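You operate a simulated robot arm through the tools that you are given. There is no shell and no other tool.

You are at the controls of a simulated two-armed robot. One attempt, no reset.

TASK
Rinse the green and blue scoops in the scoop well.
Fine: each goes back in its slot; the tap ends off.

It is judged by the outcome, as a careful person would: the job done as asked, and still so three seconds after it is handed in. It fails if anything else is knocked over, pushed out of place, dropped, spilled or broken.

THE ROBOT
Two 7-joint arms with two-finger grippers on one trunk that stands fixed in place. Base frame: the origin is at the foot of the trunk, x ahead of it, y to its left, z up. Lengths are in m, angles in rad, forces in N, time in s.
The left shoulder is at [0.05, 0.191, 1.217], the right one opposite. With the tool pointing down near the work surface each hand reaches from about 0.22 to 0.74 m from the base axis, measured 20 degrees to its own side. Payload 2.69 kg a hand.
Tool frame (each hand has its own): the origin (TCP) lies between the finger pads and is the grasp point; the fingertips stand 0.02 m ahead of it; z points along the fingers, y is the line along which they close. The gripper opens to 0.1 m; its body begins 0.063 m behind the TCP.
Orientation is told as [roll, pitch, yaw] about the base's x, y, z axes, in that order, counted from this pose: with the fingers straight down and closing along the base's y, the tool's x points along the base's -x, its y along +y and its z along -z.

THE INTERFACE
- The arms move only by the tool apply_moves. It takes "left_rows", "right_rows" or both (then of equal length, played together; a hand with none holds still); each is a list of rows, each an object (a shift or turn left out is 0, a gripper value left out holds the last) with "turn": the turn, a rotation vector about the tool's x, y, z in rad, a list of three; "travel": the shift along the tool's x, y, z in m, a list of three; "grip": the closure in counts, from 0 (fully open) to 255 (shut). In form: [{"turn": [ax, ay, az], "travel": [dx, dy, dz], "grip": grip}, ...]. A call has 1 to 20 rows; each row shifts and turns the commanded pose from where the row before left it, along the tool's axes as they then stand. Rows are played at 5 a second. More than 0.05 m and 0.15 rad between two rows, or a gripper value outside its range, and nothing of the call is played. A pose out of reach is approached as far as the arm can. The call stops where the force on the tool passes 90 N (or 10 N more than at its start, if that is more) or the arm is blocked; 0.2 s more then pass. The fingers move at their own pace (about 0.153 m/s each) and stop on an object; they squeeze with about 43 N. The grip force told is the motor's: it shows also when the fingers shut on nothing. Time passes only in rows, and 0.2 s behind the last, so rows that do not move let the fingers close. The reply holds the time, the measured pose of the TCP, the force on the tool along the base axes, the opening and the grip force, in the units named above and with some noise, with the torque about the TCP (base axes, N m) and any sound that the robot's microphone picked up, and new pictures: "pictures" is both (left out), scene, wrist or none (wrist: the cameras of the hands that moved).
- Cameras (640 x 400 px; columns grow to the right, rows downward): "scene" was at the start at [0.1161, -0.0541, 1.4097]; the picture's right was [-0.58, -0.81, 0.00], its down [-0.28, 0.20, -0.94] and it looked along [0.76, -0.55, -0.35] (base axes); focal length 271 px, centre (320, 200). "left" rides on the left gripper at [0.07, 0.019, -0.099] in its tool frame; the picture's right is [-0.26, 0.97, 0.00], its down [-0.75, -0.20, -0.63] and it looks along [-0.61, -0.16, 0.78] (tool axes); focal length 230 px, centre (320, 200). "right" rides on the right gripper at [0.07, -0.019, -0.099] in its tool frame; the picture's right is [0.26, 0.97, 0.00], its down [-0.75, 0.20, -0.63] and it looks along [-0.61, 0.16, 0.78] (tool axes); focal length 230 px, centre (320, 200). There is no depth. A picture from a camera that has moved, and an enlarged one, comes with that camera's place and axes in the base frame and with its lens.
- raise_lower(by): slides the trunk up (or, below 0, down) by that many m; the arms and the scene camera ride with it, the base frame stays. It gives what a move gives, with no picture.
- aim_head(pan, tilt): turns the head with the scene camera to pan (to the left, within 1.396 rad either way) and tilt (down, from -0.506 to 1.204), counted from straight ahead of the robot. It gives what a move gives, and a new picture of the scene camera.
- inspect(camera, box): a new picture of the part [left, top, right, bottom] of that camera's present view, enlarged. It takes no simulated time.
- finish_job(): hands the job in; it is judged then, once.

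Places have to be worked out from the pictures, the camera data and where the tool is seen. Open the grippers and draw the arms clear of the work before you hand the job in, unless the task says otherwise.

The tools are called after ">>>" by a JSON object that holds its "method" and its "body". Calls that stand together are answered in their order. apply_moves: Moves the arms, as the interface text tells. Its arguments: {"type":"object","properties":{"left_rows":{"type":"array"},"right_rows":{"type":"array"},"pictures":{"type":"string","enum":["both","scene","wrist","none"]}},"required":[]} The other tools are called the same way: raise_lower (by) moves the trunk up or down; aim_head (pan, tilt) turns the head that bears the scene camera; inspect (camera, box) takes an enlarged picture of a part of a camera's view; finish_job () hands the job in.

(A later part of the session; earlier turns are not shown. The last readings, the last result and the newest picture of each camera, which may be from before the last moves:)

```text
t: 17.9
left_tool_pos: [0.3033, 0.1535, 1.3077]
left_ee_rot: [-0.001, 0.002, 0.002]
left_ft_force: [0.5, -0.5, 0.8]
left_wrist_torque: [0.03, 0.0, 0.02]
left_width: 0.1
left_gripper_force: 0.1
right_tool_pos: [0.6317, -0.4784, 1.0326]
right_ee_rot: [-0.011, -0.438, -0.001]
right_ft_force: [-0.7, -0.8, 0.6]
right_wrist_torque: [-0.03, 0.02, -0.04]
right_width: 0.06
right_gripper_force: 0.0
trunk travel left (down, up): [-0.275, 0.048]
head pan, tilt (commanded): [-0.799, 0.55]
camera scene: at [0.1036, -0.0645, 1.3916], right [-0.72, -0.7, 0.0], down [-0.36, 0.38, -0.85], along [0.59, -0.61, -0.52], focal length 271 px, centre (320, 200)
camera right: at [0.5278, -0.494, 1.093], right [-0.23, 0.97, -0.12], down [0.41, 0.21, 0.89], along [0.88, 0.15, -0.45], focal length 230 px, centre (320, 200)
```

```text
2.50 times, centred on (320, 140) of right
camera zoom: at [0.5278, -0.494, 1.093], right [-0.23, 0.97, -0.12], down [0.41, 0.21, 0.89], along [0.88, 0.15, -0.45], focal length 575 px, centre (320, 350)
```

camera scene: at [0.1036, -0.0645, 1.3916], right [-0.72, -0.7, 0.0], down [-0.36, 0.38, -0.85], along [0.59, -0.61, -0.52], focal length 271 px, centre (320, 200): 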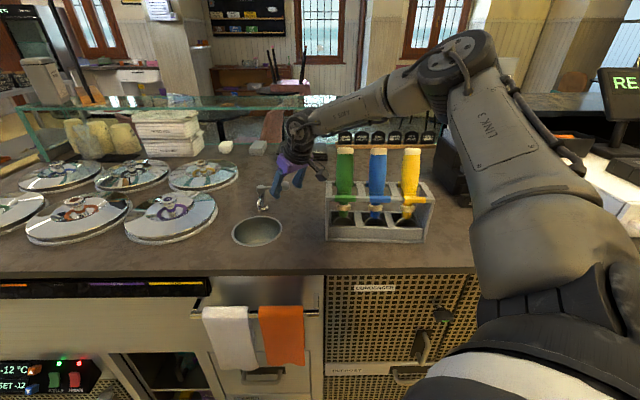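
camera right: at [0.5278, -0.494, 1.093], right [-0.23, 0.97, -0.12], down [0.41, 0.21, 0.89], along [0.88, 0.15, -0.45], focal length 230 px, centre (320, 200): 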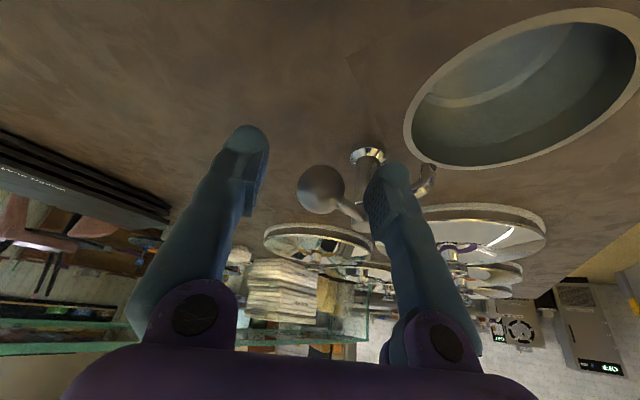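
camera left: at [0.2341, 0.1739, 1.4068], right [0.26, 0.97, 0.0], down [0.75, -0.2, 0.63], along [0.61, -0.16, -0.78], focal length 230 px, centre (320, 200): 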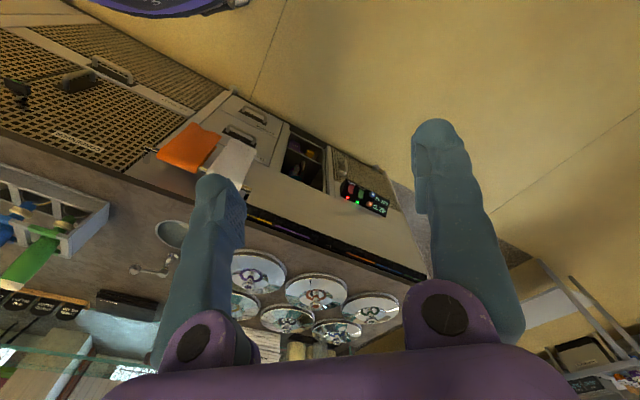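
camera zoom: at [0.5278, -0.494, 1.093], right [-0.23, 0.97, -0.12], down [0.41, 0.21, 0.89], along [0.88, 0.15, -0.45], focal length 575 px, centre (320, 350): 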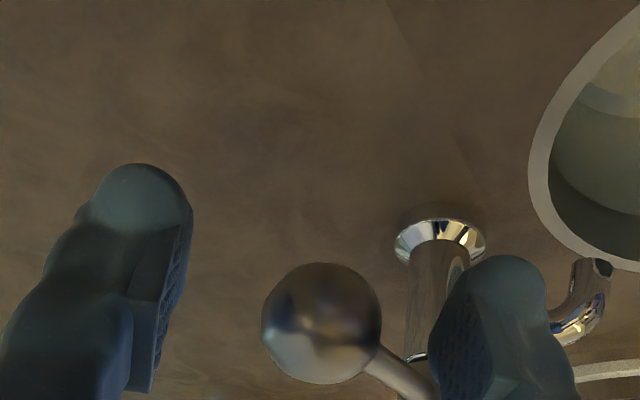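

The ball is captive between the fingers and the lever sits at closed. I'll pull along +y, following the lever's arc, and watch the force and listen for water.

>>> {"method": "apply_moves", "body": {"right_rows": [{"travel": [0, 0.015, 0]}, {"travel": [0.0036, 0.009, -0.0017]}, {"travel": [0.0054, 0.012, -0.0026]}]}}

>>> {"method": "inspect", "body": {"camera": "right", "box": [220, 60, 420, 220]}}

```text
t: 18.7
left_tool_pos: [0.3056, 0.1538, 1.3083]
left_ee_rot: [-0.001, 0.0, 0.002]
left_ft_force: [-0.1, 0.1, -0.5]
left_wrist_torque: [0.01, -0.02, -0.03]
left_width: 0.1002
left_gripper_force: 0.0
right_tool_pos: [0.6241, -0.4407, 1.0332]
right_ee_rot: [-0.009, -0.439, -0.002]
right_ft_force: [-0.4, -1.1, 0.1]
right_wrist_torque: [-0.03, 0.0, -0.02]
right_width: 0.0602
right_gripper_force: 0.1
trunk travel left (down, up): [-0.275, 0.048]
head pan, tilt (commanded): [-0.799, 0.55]
camera scene: at [0.103, -0.0638, 1.3917], right [-0.72, -0.7, 0.0], down [-0.36, 0.37, -0.85], along [0.59, -0.61, -0.52], focal length 271 px, centre (320, 200)
camera right: at [0.5189, -0.4573, 1.0946], right [-0.23, 0.97, -0.12], down [0.41, 0.21, 0.89], along [0.88, 0.15, -0.45], focal length 230 px, centre (320, 200)
```

scene: 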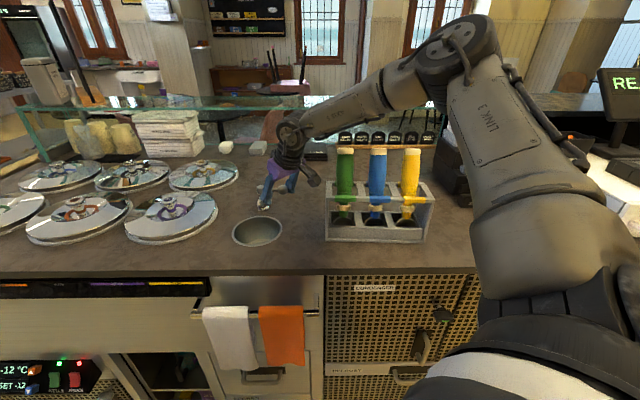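
right: 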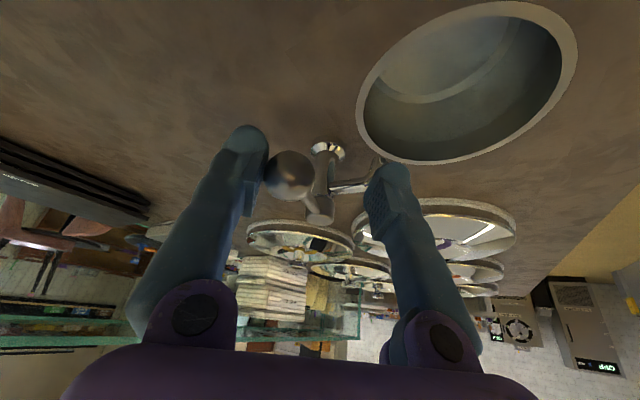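

```text
2.50 times, centred on (320, 140) of right
camera zoom: at [0.5189, -0.4573, 1.0946], right [-0.23, 0.97, -0.12], down [0.41, 0.21, 0.89], along [0.88, 0.15, -0.45], focal length 575 px, centre (320, 350)
```

zoom: 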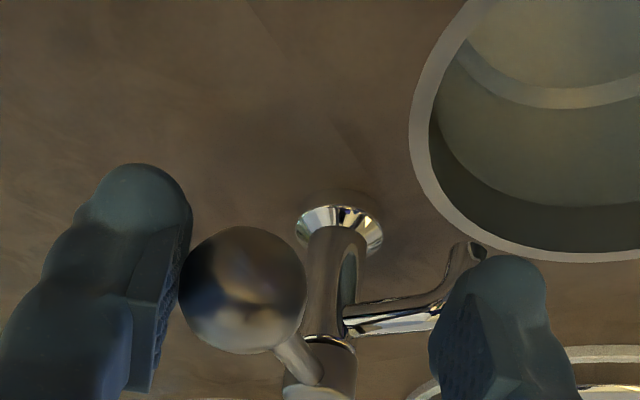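

The lever turns this way with almost no force, about 0.3 rad so far. I'll continue along the arc.

>>> {"method": "apply_moves", "body": {"right_rows": [{"travel": [0.0045, 0.015, -0.0021]}, {"travel": [0.0027, 0.015, -0.0013]}, {"travel": [0, 0.015, 0]}]}}

>>> {"method": "inspect", "body": {"camera": "scene", "box": [230, 150, 310, 250]}}

>>> {"method": "inspect", "body": {"camera": "right", "box": [220, 60, 420, 220]}}

```text
t: 19.5
left_tool_pos: [0.3037, 0.1526, 1.3084]
left_ee_rot: [-0.003, 0.001, 0.001]
left_ft_force: [0.6, -0.2, -0.2]
left_wrist_torque: [0.0, -0.02, 0.03]
left_width: 0.0999
left_gripper_force: 0.2
right_tool_pos: [0.617, -0.3965, 1.0339]
right_ee_rot: [-0.01, -0.438, -0.003]
right_ft_force: [0.2, -0.5, 0.4]
right_wrist_torque: [-0.01, 0.01, 0.0]
right_width: 0.0603
right_gripper_force: 0.2
trunk travel left (down, up): [-0.275, 0.048]
head pan, tilt (commanded): [-0.799, 0.55]
camera scene: at [0.1032, -0.0638, 1.3916], right [-0.72, -0.7, 0.0], down [-0.36, 0.37, -0.85], along [0.59, -0.61, -0.52], focal length 271 px, centre (320, 200)
camera right: at [0.5128, -0.4123, 1.0958], right [-0.23, 0.97, -0.12], down [0.41, 0.21, 0.89], along [0.88, 0.15, -0.45], focal length 230 px, centre (320, 200)
```

scene: 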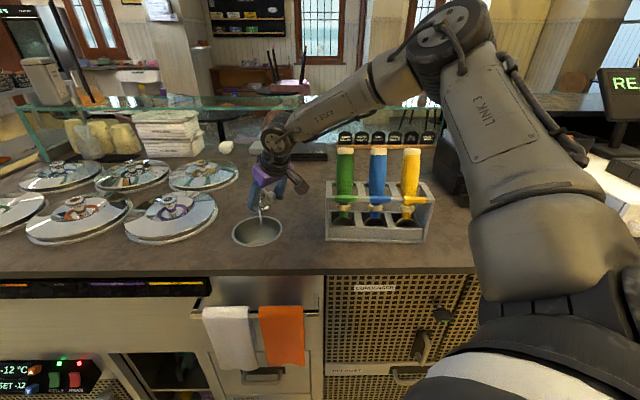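
right: 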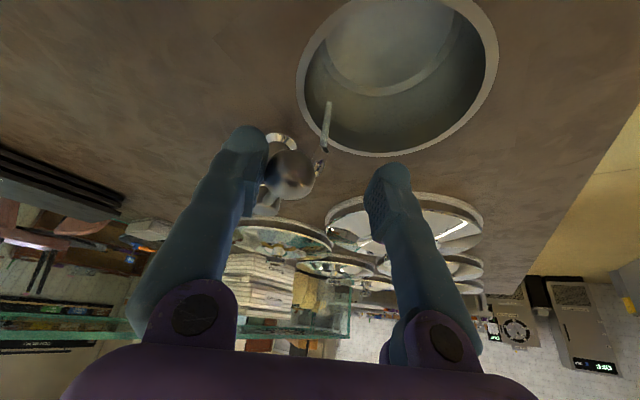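

```text
4.00 times, centred on (270, 200) of scene
camera zoom: at [0.1032, -0.0638, 1.3916], right [-0.72, -0.7, 0.0], down [-0.36, 0.37, -0.85], along [0.59, -0.61, -0.52], focal length 1083 px, centre (520, 200)
```

zoom: 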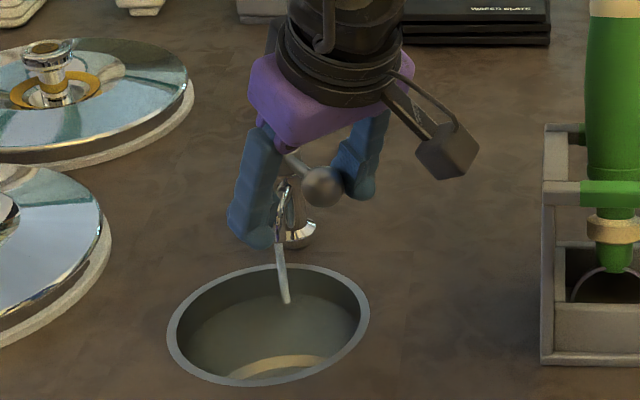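

```text
2.50 times, centred on (320, 140) of right
camera zoom: at [0.5128, -0.4123, 1.0958], right [-0.23, 0.97, -0.12], down [0.41, 0.21, 0.89], along [0.88, 0.15, -0.45], focal length 575 px, centre (320, 350)
```

zoom: 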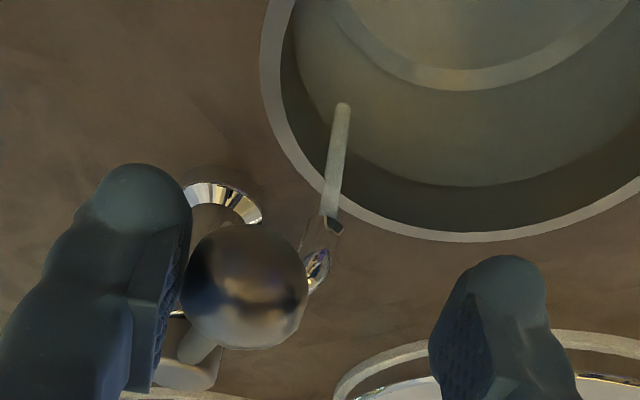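

Water is running: a clear stream falls into the well just inside its back rim, with the lever turned about 57°. I'll release the ball, rise straight up and clear, then look at the tap.

>>> {"method": "apply_moves", "body": {"right_rows": [{"travel": [0, -0.01, 0]}, {"travel": [-0.0205, 0, -0.0438]}, {"travel": [-0.0205, 0, -0.0438]}, {"travel": [-0.0205, 0, -0.0438]}]}}

>>> {"method": "inspect", "body": {"camera": "scene", "box": [230, 150, 310, 250]}}

>>> {"method": "inspect", "body": {"camera": "left", "box": [90, 180, 210, 290]}}

```text
t: 20.5
left_tool_pos: [0.3035, 0.1535, 1.3084]
left_ee_rot: [-0.001, 0.0, 0.0]
left_ft_force: [-0.5, 0.2, 0.4]
left_wrist_torque: [-0.03, -0.05, 0.0]
left_width: 0.0999
left_gripper_force: 0.1
right_tool_pos: [0.6177, -0.4058, 1.1786]
right_ee_rot: [-0.013, -0.439, 0.001]
right_ft_force: [-0.2, 0.0, -0.1]
right_wrist_torque: [0.0, -0.02, -0.01]
right_width: 0.0602
right_gripper_force: 0.1
trunk travel left (down, up): [-0.275, 0.048]
head pan, tilt (commanded): [-0.799, 0.55]
camera scene: at [0.1022, -0.0632, 1.3917], right [-0.72, -0.7, 0.0], down [-0.36, 0.37, -0.85], along [0.59, -0.61, -0.52], focal length 271 px, centre (320, 200)
camera right: at [0.5126, -0.4215, 1.2408], right [-0.23, 0.97, -0.12], down [0.41, 0.21, 0.89], along [0.88, 0.15, -0.45], focal length 230 px, centre (320, 200)
```

scene: 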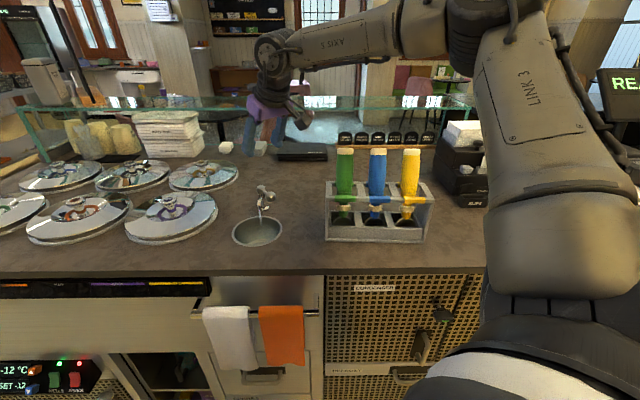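
right: 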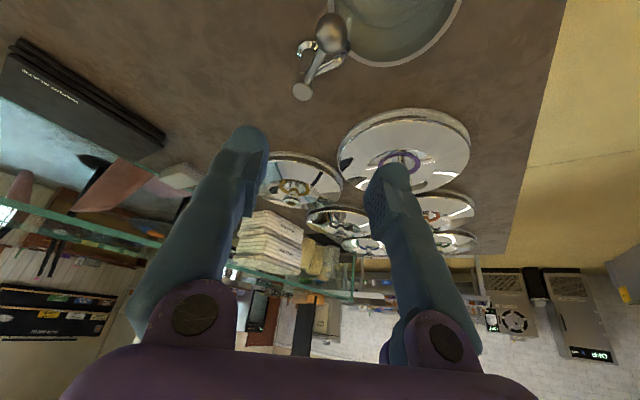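

```text
4.00 times, centred on (270, 200) of scene
camera zoom: at [0.1022, -0.0632, 1.3917], right [-0.72, -0.7, 0.0], down [-0.36, 0.37, -0.85], along [0.59, -0.61, -0.52], focal length 1083 px, centre (520, 200)
```

zoom: 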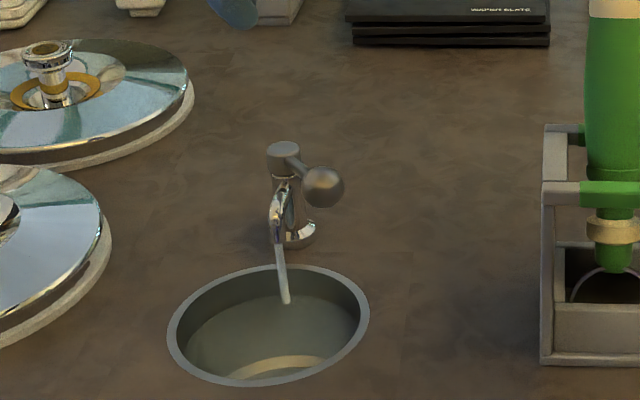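

```text
3.64 times, centred on (150, 235) of left
camera zoom: at [0.2344, 0.1733, 1.4069], right [0.26, 0.97, 0.0], down [0.75, -0.2, 0.63], along [0.61, -0.16, -0.78], focal length 837 px, centre (938, 73)
```

zoom: 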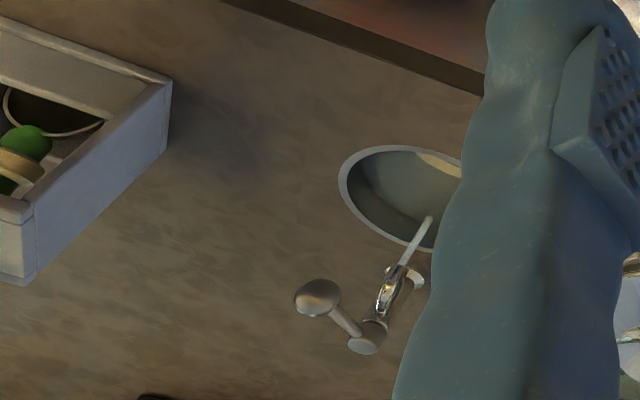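

The tap holds with the water on. I'll raise the trunk a little for more height, then move the right hand over toward the green scoop, well above the handle tops.

>>> {"method": "raise_lower", "body": {"by": 0.045}}

>>> {"method": "apply_moves", "body": {"right_rows": [{"travel": [0.0245, -0.028, -0.0115]}, {"travel": [0.0245, -0.028, -0.0115]}, {"travel": [0.0245, -0.028, -0.0115]}, {"travel": [0.0245, -0.028, -0.0115]}, {"travel": [0.0245, -0.028, -0.0115]}, {"turn": [0, 0.146, 0]}, {"turn": [0, 0.146, 0]}, {"turn": [0, 0.146, 0]}]}}

```text
t: 21.4
left_tool_pos: [0.305, 0.1539, 1.3535]
left_ee_rot: [0.0, -0.001, 0.001]
left_ft_force: [0.0, 0.4, 0.1]
left_wrist_torque: [0.01, 0.01, -0.03]
left_width: 0.1001
left_gripper_force: 0.0
right_tool_pos: [0.6181, -0.4062, 1.2228]
right_ee_rot: [-0.012, -0.439, -0.004]
right_ft_force: [0.3, 0.1, 0.1]
right_wrist_torque: [0.01, 0.0, -0.02]
right_width: 0.0598
right_gripper_force: 0.1
trunk travel left (down, up): [-0.32, 0.003]
head pan, tilt (commanded): [-0.799, 0.55]
```

```text
t: 23.2
left_tool_pos: [0.3058, 0.1524, 1.3526]
left_ee_rot: [-0.002, 0.004, 0.0]
left_ft_force: [0.9, 0.7, -1.0]
left_wrist_torque: [0.0, 0.05, 0.02]
left_width: 0.0998
left_gripper_force: 0.1
right_tool_pos: [0.4831, -0.5437, 1.2222]
right_ee_rot: [-0.014, 0.006, -0.012]
right_ft_force: [0.7, 0.8, 1.8]
right_wrist_torque: [-0.05, 0.04, 0.0]
right_width: 0.0601
right_gripper_force: 0.0
right hand out of reach, approached as far as the arm can: row 8
trunk travel left (down, up): [-0.32, 0.003]
head pan, tilt (commanded): [-0.799, 0.55]
camera scene: at [0.1054, -0.0637, 1.4365], right [-0.72, -0.7, 0.0], down [-0.37, 0.37, -0.85], along [0.59, -0.61, -0.52], focal length 271 px, centre (320, 200)
camera right: at [0.4136, -0.5584, 1.3235], right [-0.25, 0.97, -0.01], down [0.76, 0.2, 0.62], along [0.6, 0.14, -0.78], focal length 230 px, centre (320, 200)
```

scene: 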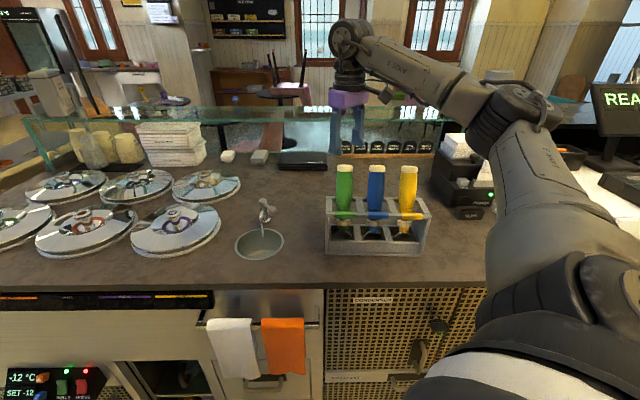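
right: 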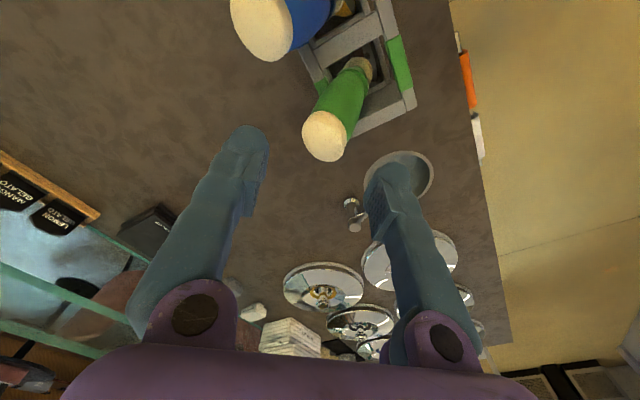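

The hand is above the green scoop at the edge of its reach when vertical. Before committing to a grasp alignment I'll test it in the free space left of the rack. There I'll lower it to handle height and tilt the tool to match the scoops' lean.

>>> {"method": "apply_moves", "body": {"right_rows": [{"travel": [-0.02, 0.025, 0.01]}, {"travel": [-0.02, 0.025, 0.01]}, {"travel": [-0.024, 0.025, 0.02]}, {"travel": [0, 0, 0.04]}, {"turn": [-0.083, 0.075, 0]}, {"turn": [-0.083, 0.075, 0]}, {"turn": [-0.083, 0.075, 0]}, {}]}}

```text
t: 25.0
left_tool_pos: [0.3045, 0.1525, 1.3525]
left_ee_rot: [0.0, 0.0, 0.002]
left_ft_force: [0.0, -0.4, -0.4]
left_wrist_torque: [0.02, -0.05, 0.0]
left_width: 0.1001
left_gripper_force: 0.1
right_tool_pos: [0.5271, -0.4513, 1.1479]
right_ee_rot: [0.243, 0.224, 0.017]
right_ft_force: [0.6, -0.4, -0.2]
right_wrist_torque: [0.02, -0.02, -0.01]
right_width: 0.0598
right_gripper_force: 0.0
right hand out of reach, approached as far as the arm can: row 6, 7
trunk travel left (down, up): [-0.32, 0.003]
head pan, tilt (commanded): [-0.799, 0.55]
camera scene: at [0.1034, -0.0646, 1.4365], right [-0.72, -0.7, 0.0], down [-0.36, 0.38, -0.85], along [0.59, -0.61, -0.52], focal length 271 px, centre (320, 200)
camera right: at [0.4797, -0.4924, 1.2534], right [-0.22, 0.93, 0.28], down [0.88, 0.06, 0.48], along [0.43, 0.35, -0.83], focal length 230 px, centre (320, 200)
```

scene: 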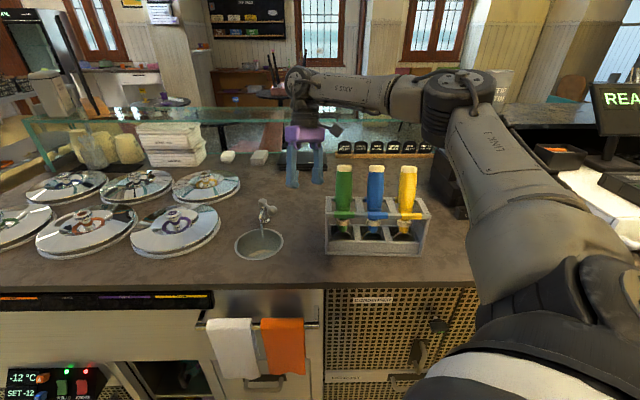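
right: 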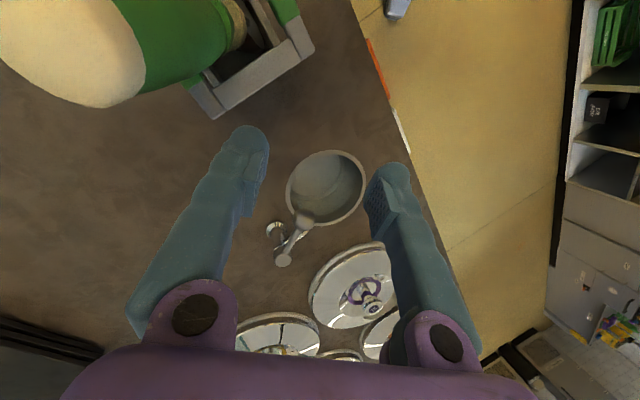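

With the lean-matched tilt the hand reaches about 0.54 m from the shoulder, about what the green and blue handles need. From here I'll look closely at the scoops with the wrist camera to pin down their axes.

>>> {"method": "inspect", "body": {"camera": "right", "box": [0, 0, 320, 200]}}

>>> {"method": "inspect", "body": {"camera": "scene", "box": [315, 155, 443, 265]}}

>>> {"method": "inspect", "body": {"camera": "left", "box": [0, 150, 160, 300]}}

```text
2.00 times, centred on (160, 100) of right
camera zoom: at [0.4797, -0.4924, 1.2534], right [-0.22, 0.93, 0.28], down [0.88, 0.06, 0.48], along [0.43, 0.35, -0.83], focal length 460 px, centre (640, 400)
```

zoom: 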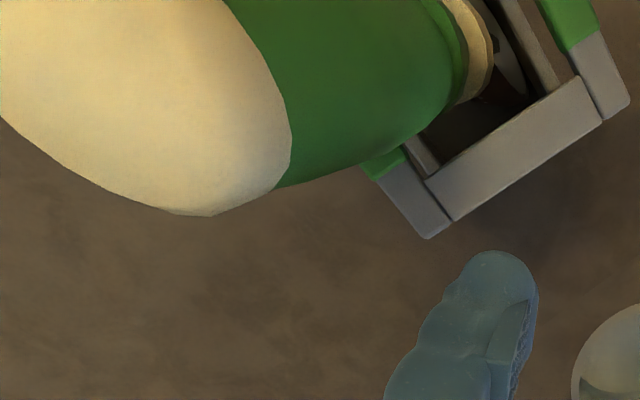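

```text
3.64 times, centred on (379, 210) of scene
camera zoom: at [0.1034, -0.0646, 1.4365], right [-0.72, -0.7, 0.0], down [-0.36, 0.38, -0.85], along [0.59, -0.61, -0.52], focal length 984 px, centre (106, 164)
```

zoom: 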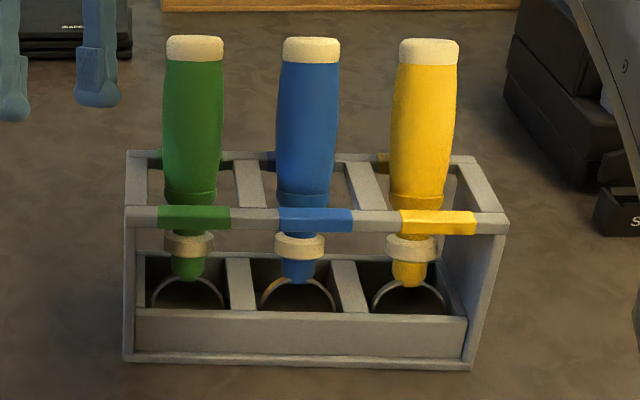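

```text
2.67 times, centred on (80, 225) of left
camera zoom: at [0.2356, 0.172, 1.4518], right [0.26, 0.97, 0.0], down [0.75, -0.2, 0.63], along [0.61, -0.16, -0.78], focal length 614 px, centre (960, 133)
```

zoom: 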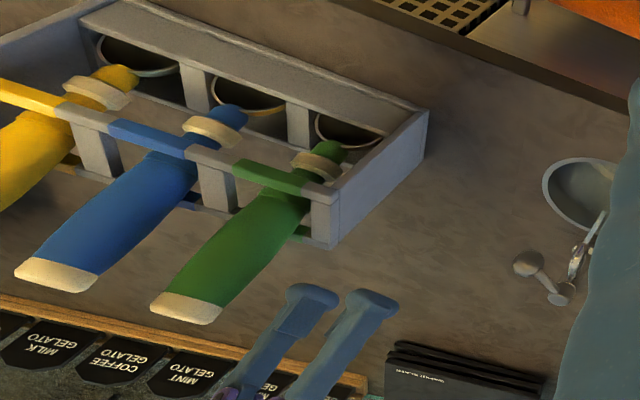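

The new triangulation puts the green handle's axis from collar [0.452, -0.507, 1.027] to top [0.482, -0.54, 1.157]. That is a lean of about 19.6° away from me; blue is 0.077 m further along the rack. I'll ease the tilt, rise clear of the handle tops, move over green, yaw slightly, and set the opening to 7.5 cm.

>>> {"method": "apply_moves", "body": {"right_rows": [{"turn": [0.083, -0.075, 0], "grip": 64}, {"turn": [0.083, -0.075, 0]}, {"travel": [0.0021, 0.0024, -0.0298]}, {"travel": [0.0021, 0.0024, -0.0298]}, {"turn": [0, 0, 0.14]}, {}]}}

```text
t: 26.4
left_tool_pos: [0.3043, 0.1541, 1.3539]
left_ee_rot: [-0.003, 0.002, 0.001]
left_ft_force: [0.0, 0.3, -0.4]
left_wrist_torque: [-0.02, 0.02, 0.0]
left_width: 0.1
left_gripper_force: 0.0
right_tool_pos: [0.5257, -0.4491, 1.2063]
right_ee_rot: [0.062, 0.085, -0.145]
right_ft_force: [0.1, 0.4, -0.2]
right_wrist_torque: [-0.03, -0.01, 0.02]
right_width: 0.075
right_gripper_force: 0.0
trunk travel left (down, up): [-0.32, 0.003]
head pan, tilt (commanded): [-0.799, 0.55]
camera scene: at [0.103, -0.064, 1.4367], right [-0.72, -0.7, 0.0], down [-0.36, 0.37, -0.85], along [0.59, -0.61, -0.52], focal length 271 px, centre (320, 200)
camera right: at [0.4627, -0.4642, 1.3102], right [-0.11, 0.99, 0.08], down [0.82, 0.04, 0.58], along [0.57, 0.13, -0.81], focal length 230 px, centre (320, 200)
```

scene: 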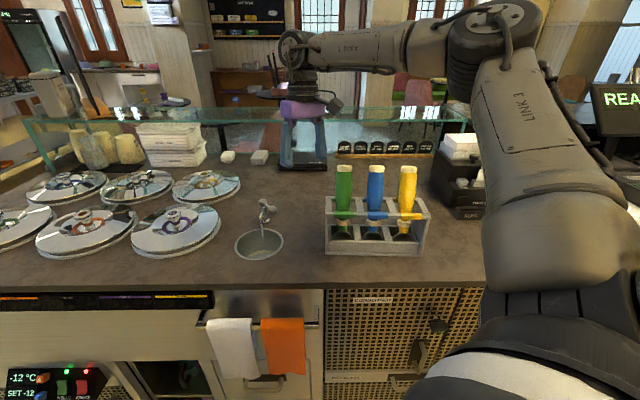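
right: 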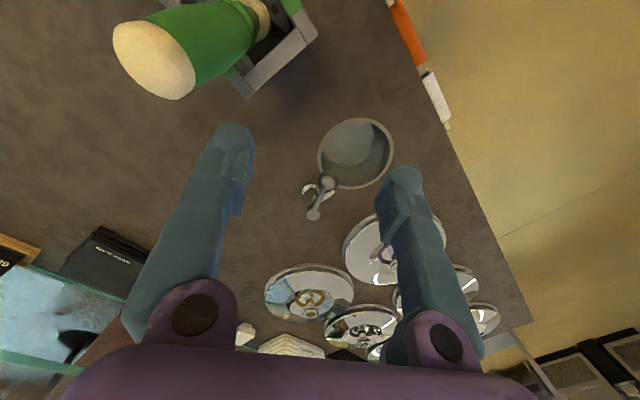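

The wrist view confirms the green top at [0.4815, -0.540]. I'll move over it at z≈1.206, with the fingertips about 3 cm above the handle tops.

>>> {"method": "apply_moves", "body": {"right_rows": [{"travel": [0.0104, -0.0317, -0.0011]}, {"travel": [0.0104, -0.0317, -0.0011]}, {"travel": [0.0104, -0.0317, -0.0011]}, {"turn": [-0.06, 0.055, 0]}, {}]}}

>>> {"method": "inspect", "body": {"camera": "right", "box": [160, 40, 480, 240]}}

>>> {"method": "inspect", "body": {"camera": "scene", "box": [310, 90, 440, 220]}}

```text
t: 27.6
left_tool_pos: [0.3026, 0.1529, 1.354]
left_ee_rot: [-0.002, -0.001, 0.0]
left_ft_force: [0.2, -0.3, 0.3]
left_wrist_torque: [0.0, 0.0, 0.01]
left_width: 0.1
left_gripper_force: 0.1
right_tool_pos: [0.4809, -0.5403, 1.2067]
right_ee_rot: [0.122, 0.14, -0.14]
right_ft_force: [0.9, 0.3, 0.6]
right_wrist_torque: [-0.03, -0.03, 0.0]
right_width: 0.075
right_gripper_force: 0.1
trunk travel left (down, up): [-0.32, 0.003]
head pan, tilt (commanded): [-0.799, 0.55]
camera scene: at [0.1023, -0.0637, 1.4368], right [-0.72, -0.7, 0.0], down [-0.36, 0.37, -0.85], along [0.59, -0.61, -0.52], focal length 271 px, centre (320, 200)
camera right: at [0.4212, -0.5623, 1.3118], right [-0.1, 0.98, 0.15], down [0.84, 0.0, 0.54], along [0.53, 0.18, -0.83], focal length 230 px, centre (320, 200)
```

scene: 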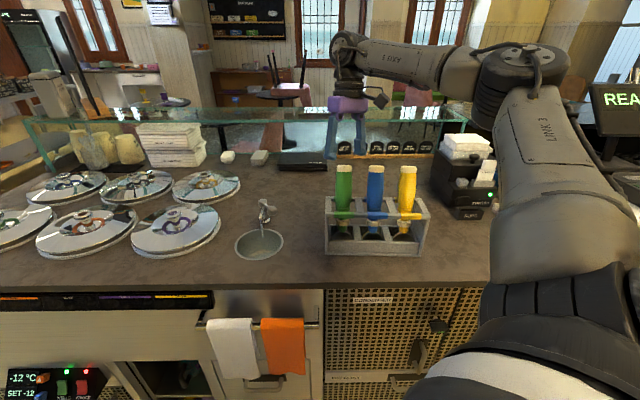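
right: 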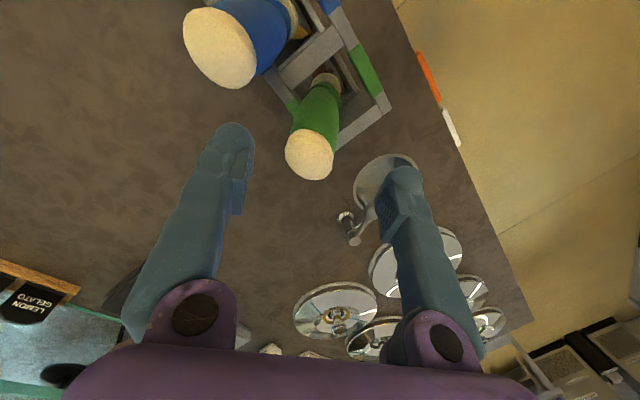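

```text
2.00 times, centred on (320, 140) of right
camera zoom: at [0.4212, -0.5623, 1.3118], right [-0.1, 0.98, 0.15], down [0.84, 0.0, 0.54], along [0.53, 0.18, -0.83], focal length 460 px, centre (320, 320)
```

zoom: 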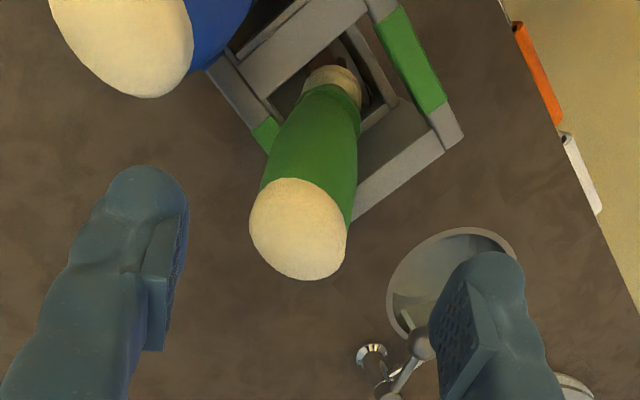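

```text
3.08 times, centred on (375, 155) of scene
camera zoom: at [0.1023, -0.0637, 1.4368], right [-0.72, -0.7, 0.0], down [-0.36, 0.37, -0.85], along [0.59, -0.61, -0.52], focal length 833 px, centre (151, 338)
```

zoom: 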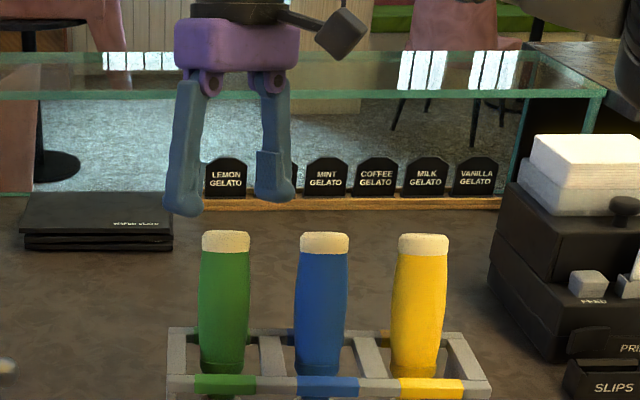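

The green cap is nicely centred between the open fingers. I'll descend about 4 cm while tilting further toward the handle's lean, then check.

>>> {"method": "apply_moves", "body": {"right_rows": [{"turn": [-0.024, 0.031, 0], "travel": [-0.0042, -0.0028, 0.0203]}, {"turn": [-0.024, 0.031, 0], "travel": [-0.0042, -0.0028, 0.0203]}]}}

>>> {"method": "inspect", "body": {"camera": "right", "box": [160, 40, 480, 240]}}

>>> {"method": "inspect", "body": {"camera": "scene", "box": [310, 100, 440, 230]}}

>>> {"method": "inspect", "body": {"camera": "left", "box": [0, 150, 160, 300]}}

```text
t: 28.2
left_tool_pos: [0.3035, 0.1535, 1.3542]
left_ee_rot: [0.001, 0.001, -0.001]
left_ft_force: [0.3, 1.4, 0.1]
left_wrist_torque: [0.01, 0.02, 0.0]
left_width: 0.1001
left_gripper_force: 0.1
right_tool_pos: [0.4823, -0.5395, 1.1648]
right_ee_rot: [0.173, 0.201, -0.128]
right_ft_force: [-0.2, 1.1, 0.8]
right_wrist_torque: [-0.02, 0.02, 0.02]
right_width: 0.0748
right_gripper_force: 0.0
trunk travel left (down, up): [-0.32, 0.003]
head pan, tilt (commanded): [-0.799, 0.55]
camera scene: at [0.1034, -0.0645, 1.4366], right [-0.72, -0.7, 0.0], down [-0.36, 0.38, -0.85], along [0.59, -0.61, -0.52], focal length 271 px, centre (320, 200)
camera right: at [0.4303, -0.5672, 1.2716], right [-0.1, 0.97, 0.21], down [0.87, -0.02, 0.49], along [0.48, 0.23, -0.84], focal length 230 px, centre (320, 200)
```

scene: 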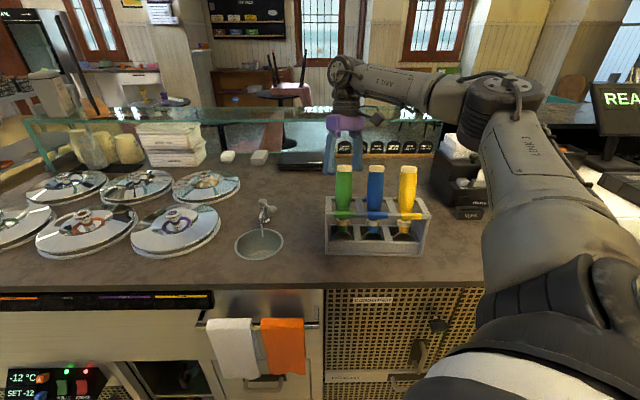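
right: 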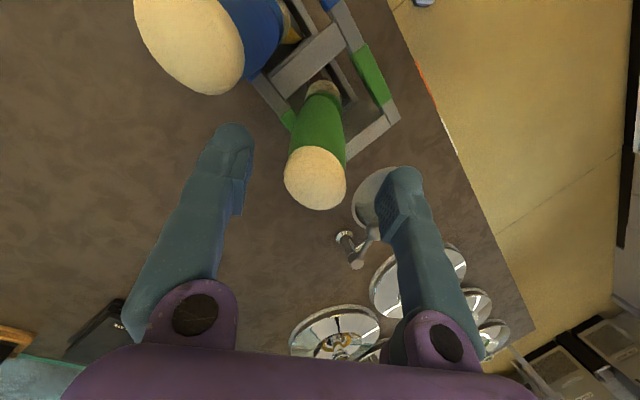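

```text
2.00 times, centred on (320, 140) of right
camera zoom: at [0.4303, -0.5672, 1.2716], right [-0.1, 0.97, 0.21], down [0.87, -0.02, 0.49], along [0.48, 0.23, -0.84], focal length 460 px, centre (320, 320)
```

zoom: 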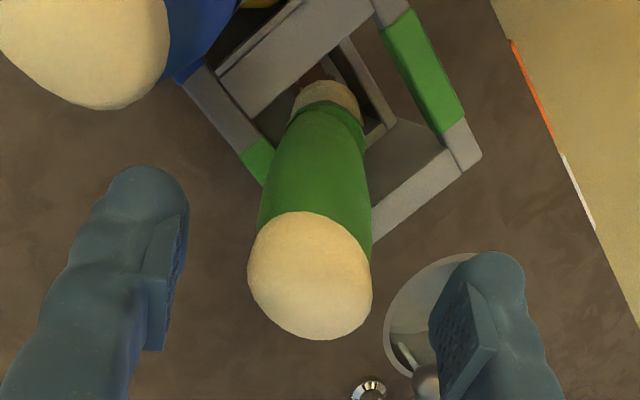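

```text
3.08 times, centred on (375, 165) of scene
camera zoom: at [0.1034, -0.0645, 1.4366], right [-0.72, -0.7, 0.0], down [-0.36, 0.38, -0.85], along [0.59, -0.61, -0.52], focal length 833 px, centre (151, 308)
```

zoom: 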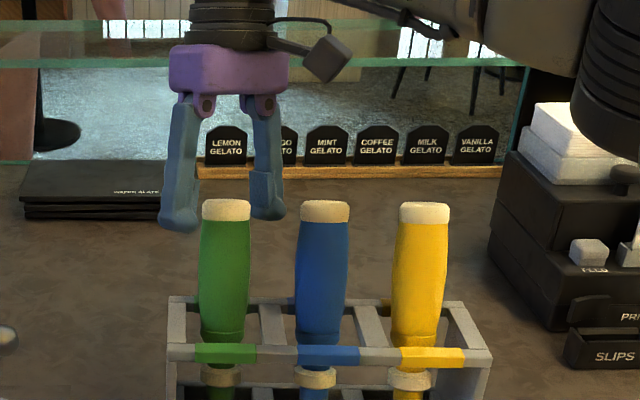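

```text
2.67 times, centred on (80, 225) of left
camera zoom: at [0.2356, 0.172, 1.4518], right [0.26, 0.97, 0.0], down [0.75, -0.2, 0.63], along [0.61, -0.16, -0.78], focal length 614 px, centre (960, 133)
```

zoom: 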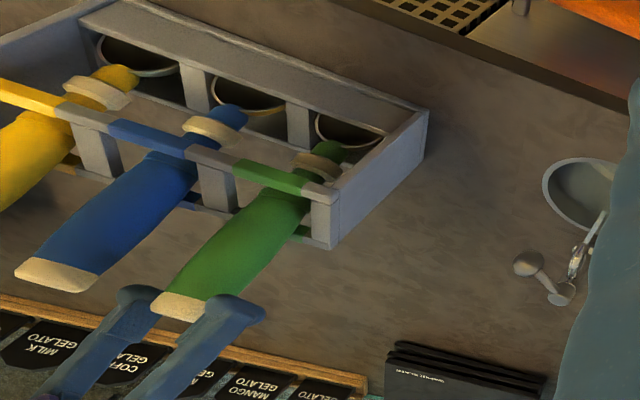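

The cap is centred to within about 3 mm and the blue scoop is clear of the fingers. I'll finish aligning the tilt and descend along the handle axis, then check before closing.

>>> {"method": "apply_moves", "body": {"right_rows": [{"turn": [-0.047, 0.062, 0]}, {"travel": [-0.0005, -0.001, 0.016]}, {"travel": [-0.0005, -0.001, 0.016]}]}}

>>> {"method": "inspect", "body": {"camera": "right", "box": [160, 40, 480, 240]}}

>>> {"method": "inspect", "body": {"camera": "scene", "box": [310, 100, 440, 230]}}

>>> {"method": "inspect", "body": {"camera": "left", "box": [0, 150, 160, 300]}}

```text
t: 29.0
left_tool_pos: [0.3046, 0.1542, 1.3529]
left_ee_rot: [-0.001, 0.001, 0.001]
left_ft_force: [-1.5, -0.5, -0.7]
left_wrist_torque: [0.06, -0.02, -0.01]
left_width: 0.0998
left_gripper_force: 0.1
right_tool_pos: [0.4733, -0.5291, 1.1354]
right_ee_rot: [0.223, 0.262, -0.116]
right_ft_force: [0.4, -0.5, 0.2]
right_wrist_torque: [0.02, 0.04, 0.0]
right_width: 0.075
right_gripper_force: 0.0
right hand out of reach, approached as far as the arm can: row 1
trunk travel left (down, up): [-0.32, 0.003]
head pan, tilt (commanded): [-0.799, 0.55]
camera scene: at [0.1034, -0.0644, 1.4366], right [-0.72, -0.7, 0.0], down [-0.36, 0.37, -0.85], along [0.59, -0.61, -0.52], focal length 271 px, centre (320, 200)
camera right: at [0.4268, -0.5618, 1.2442], right [-0.08, 0.96, 0.27], down [0.9, -0.05, 0.44], along [0.44, 0.28, -0.85], focal length 230 px, centre (320, 200)
```

scene: 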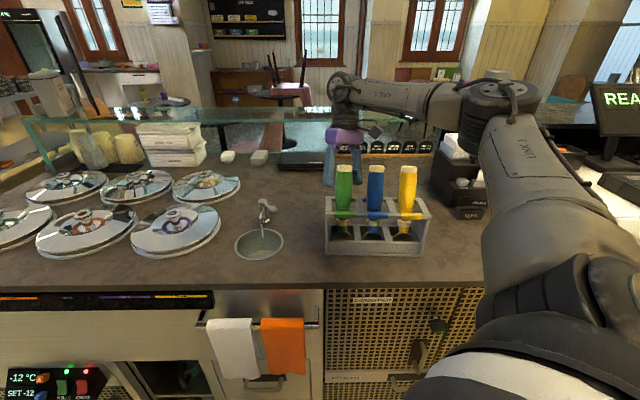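
right: 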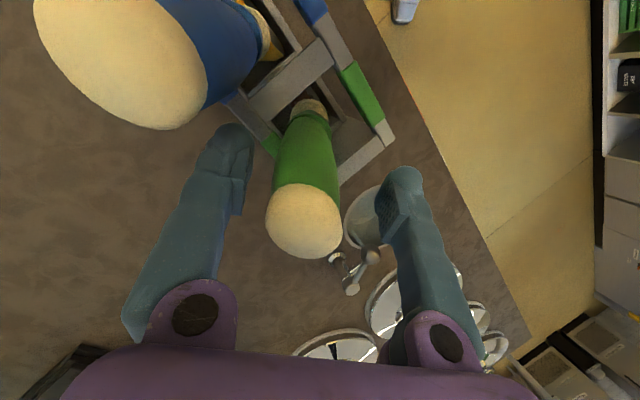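

```text
2.00 times, centred on (320, 140) of right
camera zoom: at [0.4268, -0.5618, 1.2442], right [-0.08, 0.96, 0.27], down [0.9, -0.05, 0.44], along [0.44, 0.28, -0.85], focal length 460 px, centre (320, 320)
```

zoom: 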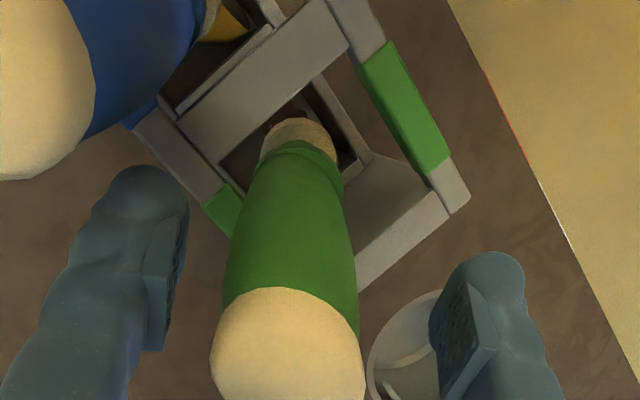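

```text
3.08 times, centred on (375, 165) of scene
camera zoom: at [0.1034, -0.0644, 1.4366], right [-0.72, -0.7, 0.0], down [-0.36, 0.37, -0.85], along [0.59, -0.61, -0.52], focal length 833 px, centre (151, 308)
```

zoom: 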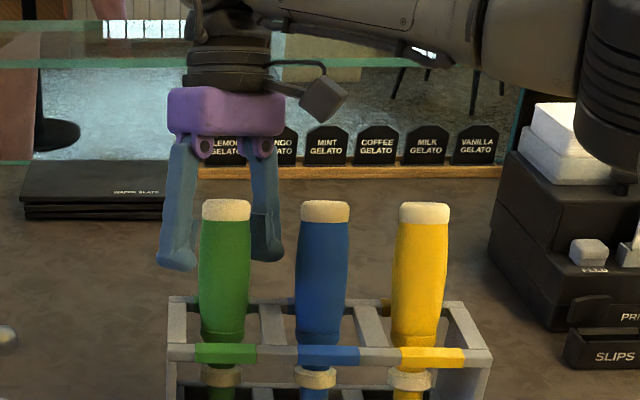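

```text
2.67 times, centred on (80, 225) of left
camera zoom: at [0.2355, 0.1721, 1.4518], right [0.26, 0.97, 0.0], down [0.75, -0.2, 0.63], along [0.61, -0.16, -0.78], focal length 614 px, centre (960, 133)
```

zoom: 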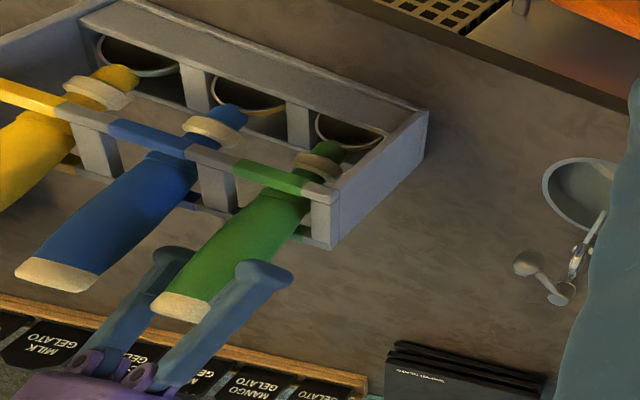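

The tilt now matches the handle (0.342 rad). The handle sits about 8 mm toward the tool's -y from the finger midline, so I'll shift that way and go down the last bit along the axis.

>>> {"method": "apply_moves", "body": {"right_rows": [{"travel": [-0.002, -0.004, 0.004]}, {"travel": [-0.002, -0.004, 0.006]}, {"travel": [0, 0, 0.006]}]}}

>>> {"method": "inspect", "body": {"camera": "right", "box": [160, 40, 480, 240]}}

>>> {"method": "inspect", "body": {"camera": "scene", "box": [310, 100, 440, 230]}}

>>> {"method": "inspect", "body": {"camera": "left", "box": [0, 150, 160, 300]}}

```text
t: 29.8
left_tool_pos: [0.305, 0.1526, 1.3525]
left_ee_rot: [0.0, 0.001, 0.002]
left_ft_force: [-0.5, -0.5, -0.2]
left_wrist_torque: [0.04, -0.02, 0.0]
left_width: 0.0999
left_gripper_force: 0.0
right_tool_pos: [0.471, -0.5306, 1.1188]
right_ee_rot: [0.224, 0.262, -0.117]
right_ft_force: [-0.1, 0.0, -0.4]
right_wrist_torque: [-0.02, -0.01, 0.0]
right_width: 0.0748
right_gripper_force: 0.0
right hand out of reach, approached as far as the arm can: row 2
trunk travel left (down, up): [-0.32, 0.003]
head pan, tilt (commanded): [-0.799, 0.55]
camera scene: at [0.1031, -0.0642, 1.4366], right [-0.72, -0.7, 0.0], down [-0.36, 0.37, -0.85], along [0.59, -0.61, -0.52], focal length 271 px, centre (320, 200)
camera right: at [0.4234, -0.5642, 1.227], right [-0.08, 0.96, 0.27], down [0.9, -0.05, 0.44], along [0.44, 0.28, -0.85], focal length 230 px, centre (320, 200)
```

scene: 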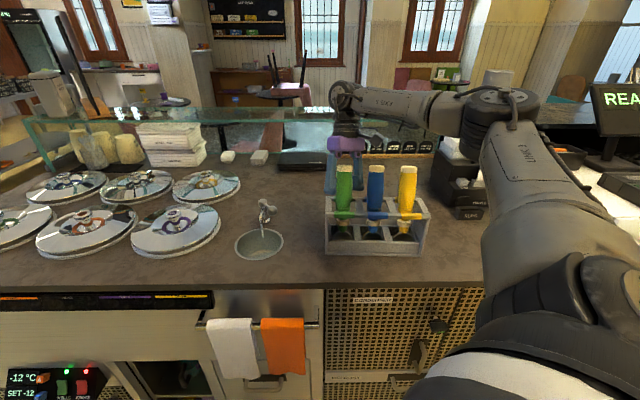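
right: 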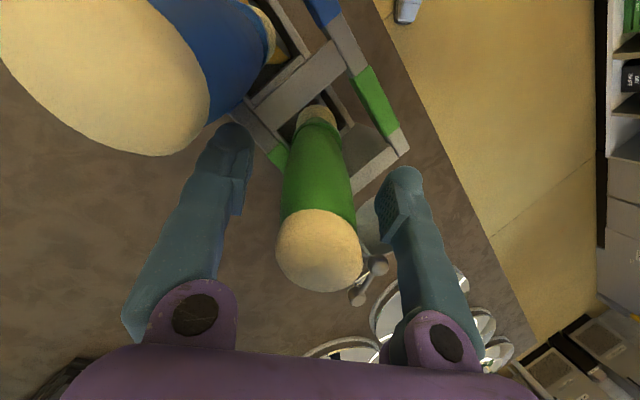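

```text
2.00 times, centred on (320, 140) of right
camera zoom: at [0.4234, -0.5642, 1.227], right [-0.08, 0.96, 0.27], down [0.9, -0.05, 0.44], along [0.44, 0.28, -0.85], focal length 460 px, centre (320, 320)
```

zoom: 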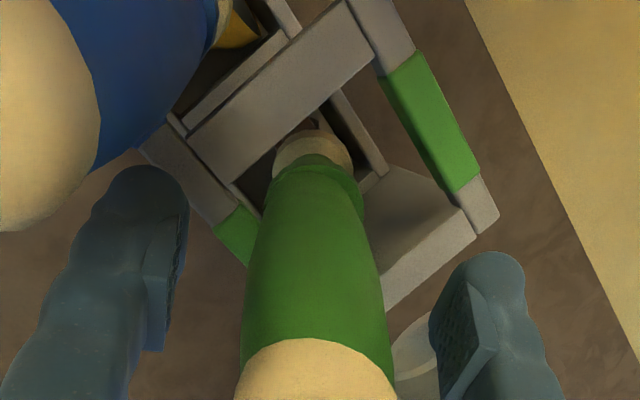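

```text
3.08 times, centred on (375, 165) of scene
camera zoom: at [0.1031, -0.0642, 1.4366], right [-0.72, -0.7, 0.0], down [-0.36, 0.37, -0.85], along [0.59, -0.61, -0.52], focal length 833 px, centre (151, 308)
```

zoom: 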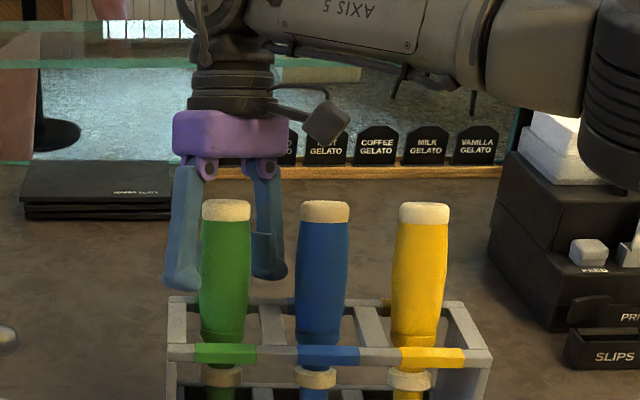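

```text
2.67 times, centred on (80, 225) of left
camera zoom: at [0.2353, 0.1723, 1.4518], right [0.26, 0.97, 0.0], down [0.75, -0.2, 0.63], along [0.61, -0.16, -0.78], focal length 614 px, centre (960, 133)
```

zoom: 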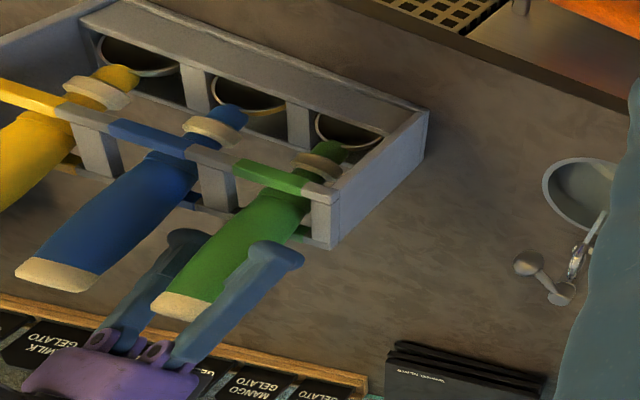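

The handle is centred within about 2–3 mm and aligned with the tool, and blue is clear. I'll nudge the last 2.5 mm and narrow the opening to about 5 cm to check symmetry before squeezing.

>>> {"method": "apply_moves", "body": {"right_rows": [{"travel": [0, -0.0025, 0], "grip": 128}, {}], "pictures": "wrist"}}

>>> {"method": "inspect", "body": {"camera": "right", "box": [200, 60, 440, 260]}}

```text
t: 30.4
left_tool_pos: [0.3044, 0.1539, 1.3536]
left_ee_rot: [-0.002, -0.001, 0.002]
left_ft_force: [0.4, 0.5, 0.1]
left_wrist_torque: [-0.01, 0.0, 0.01]
left_width: 0.1
left_gripper_force: 0.0
right_tool_pos: [0.4688, -0.5327, 1.118]
right_ee_rot: [0.221, 0.263, -0.118]
right_ft_force: [0.3, 0.3, -0.3]
right_wrist_torque: [0.03, 0.0, 0.0]
right_width: 0.0498
right_gripper_force: 0.1
trunk travel left (down, up): [-0.32, 0.003]
head pan, tilt (commanded): [-0.799, 0.55]
camera right: at [0.4223, -0.5657, 1.2267], right [-0.08, 0.96, 0.27], down [0.9, -0.05, 0.44], along [0.44, 0.28, -0.85], focal length 230 px, centre (320, 200)
```

right: 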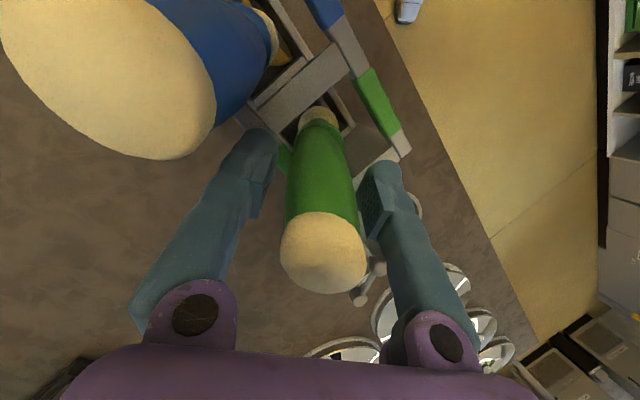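

```text
2.00 times, centred on (320, 160) of right
camera zoom: at [0.4223, -0.5657, 1.2267], right [-0.08, 0.96, 0.27], down [0.9, -0.05, 0.44], along [0.44, 0.28, -0.85], focal length 460 px, centre (320, 280)
```

zoom: 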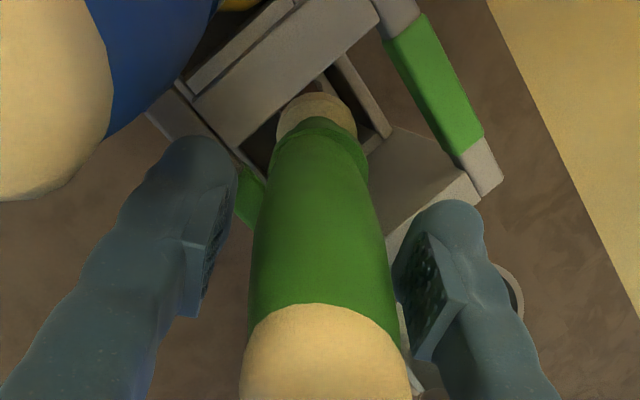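

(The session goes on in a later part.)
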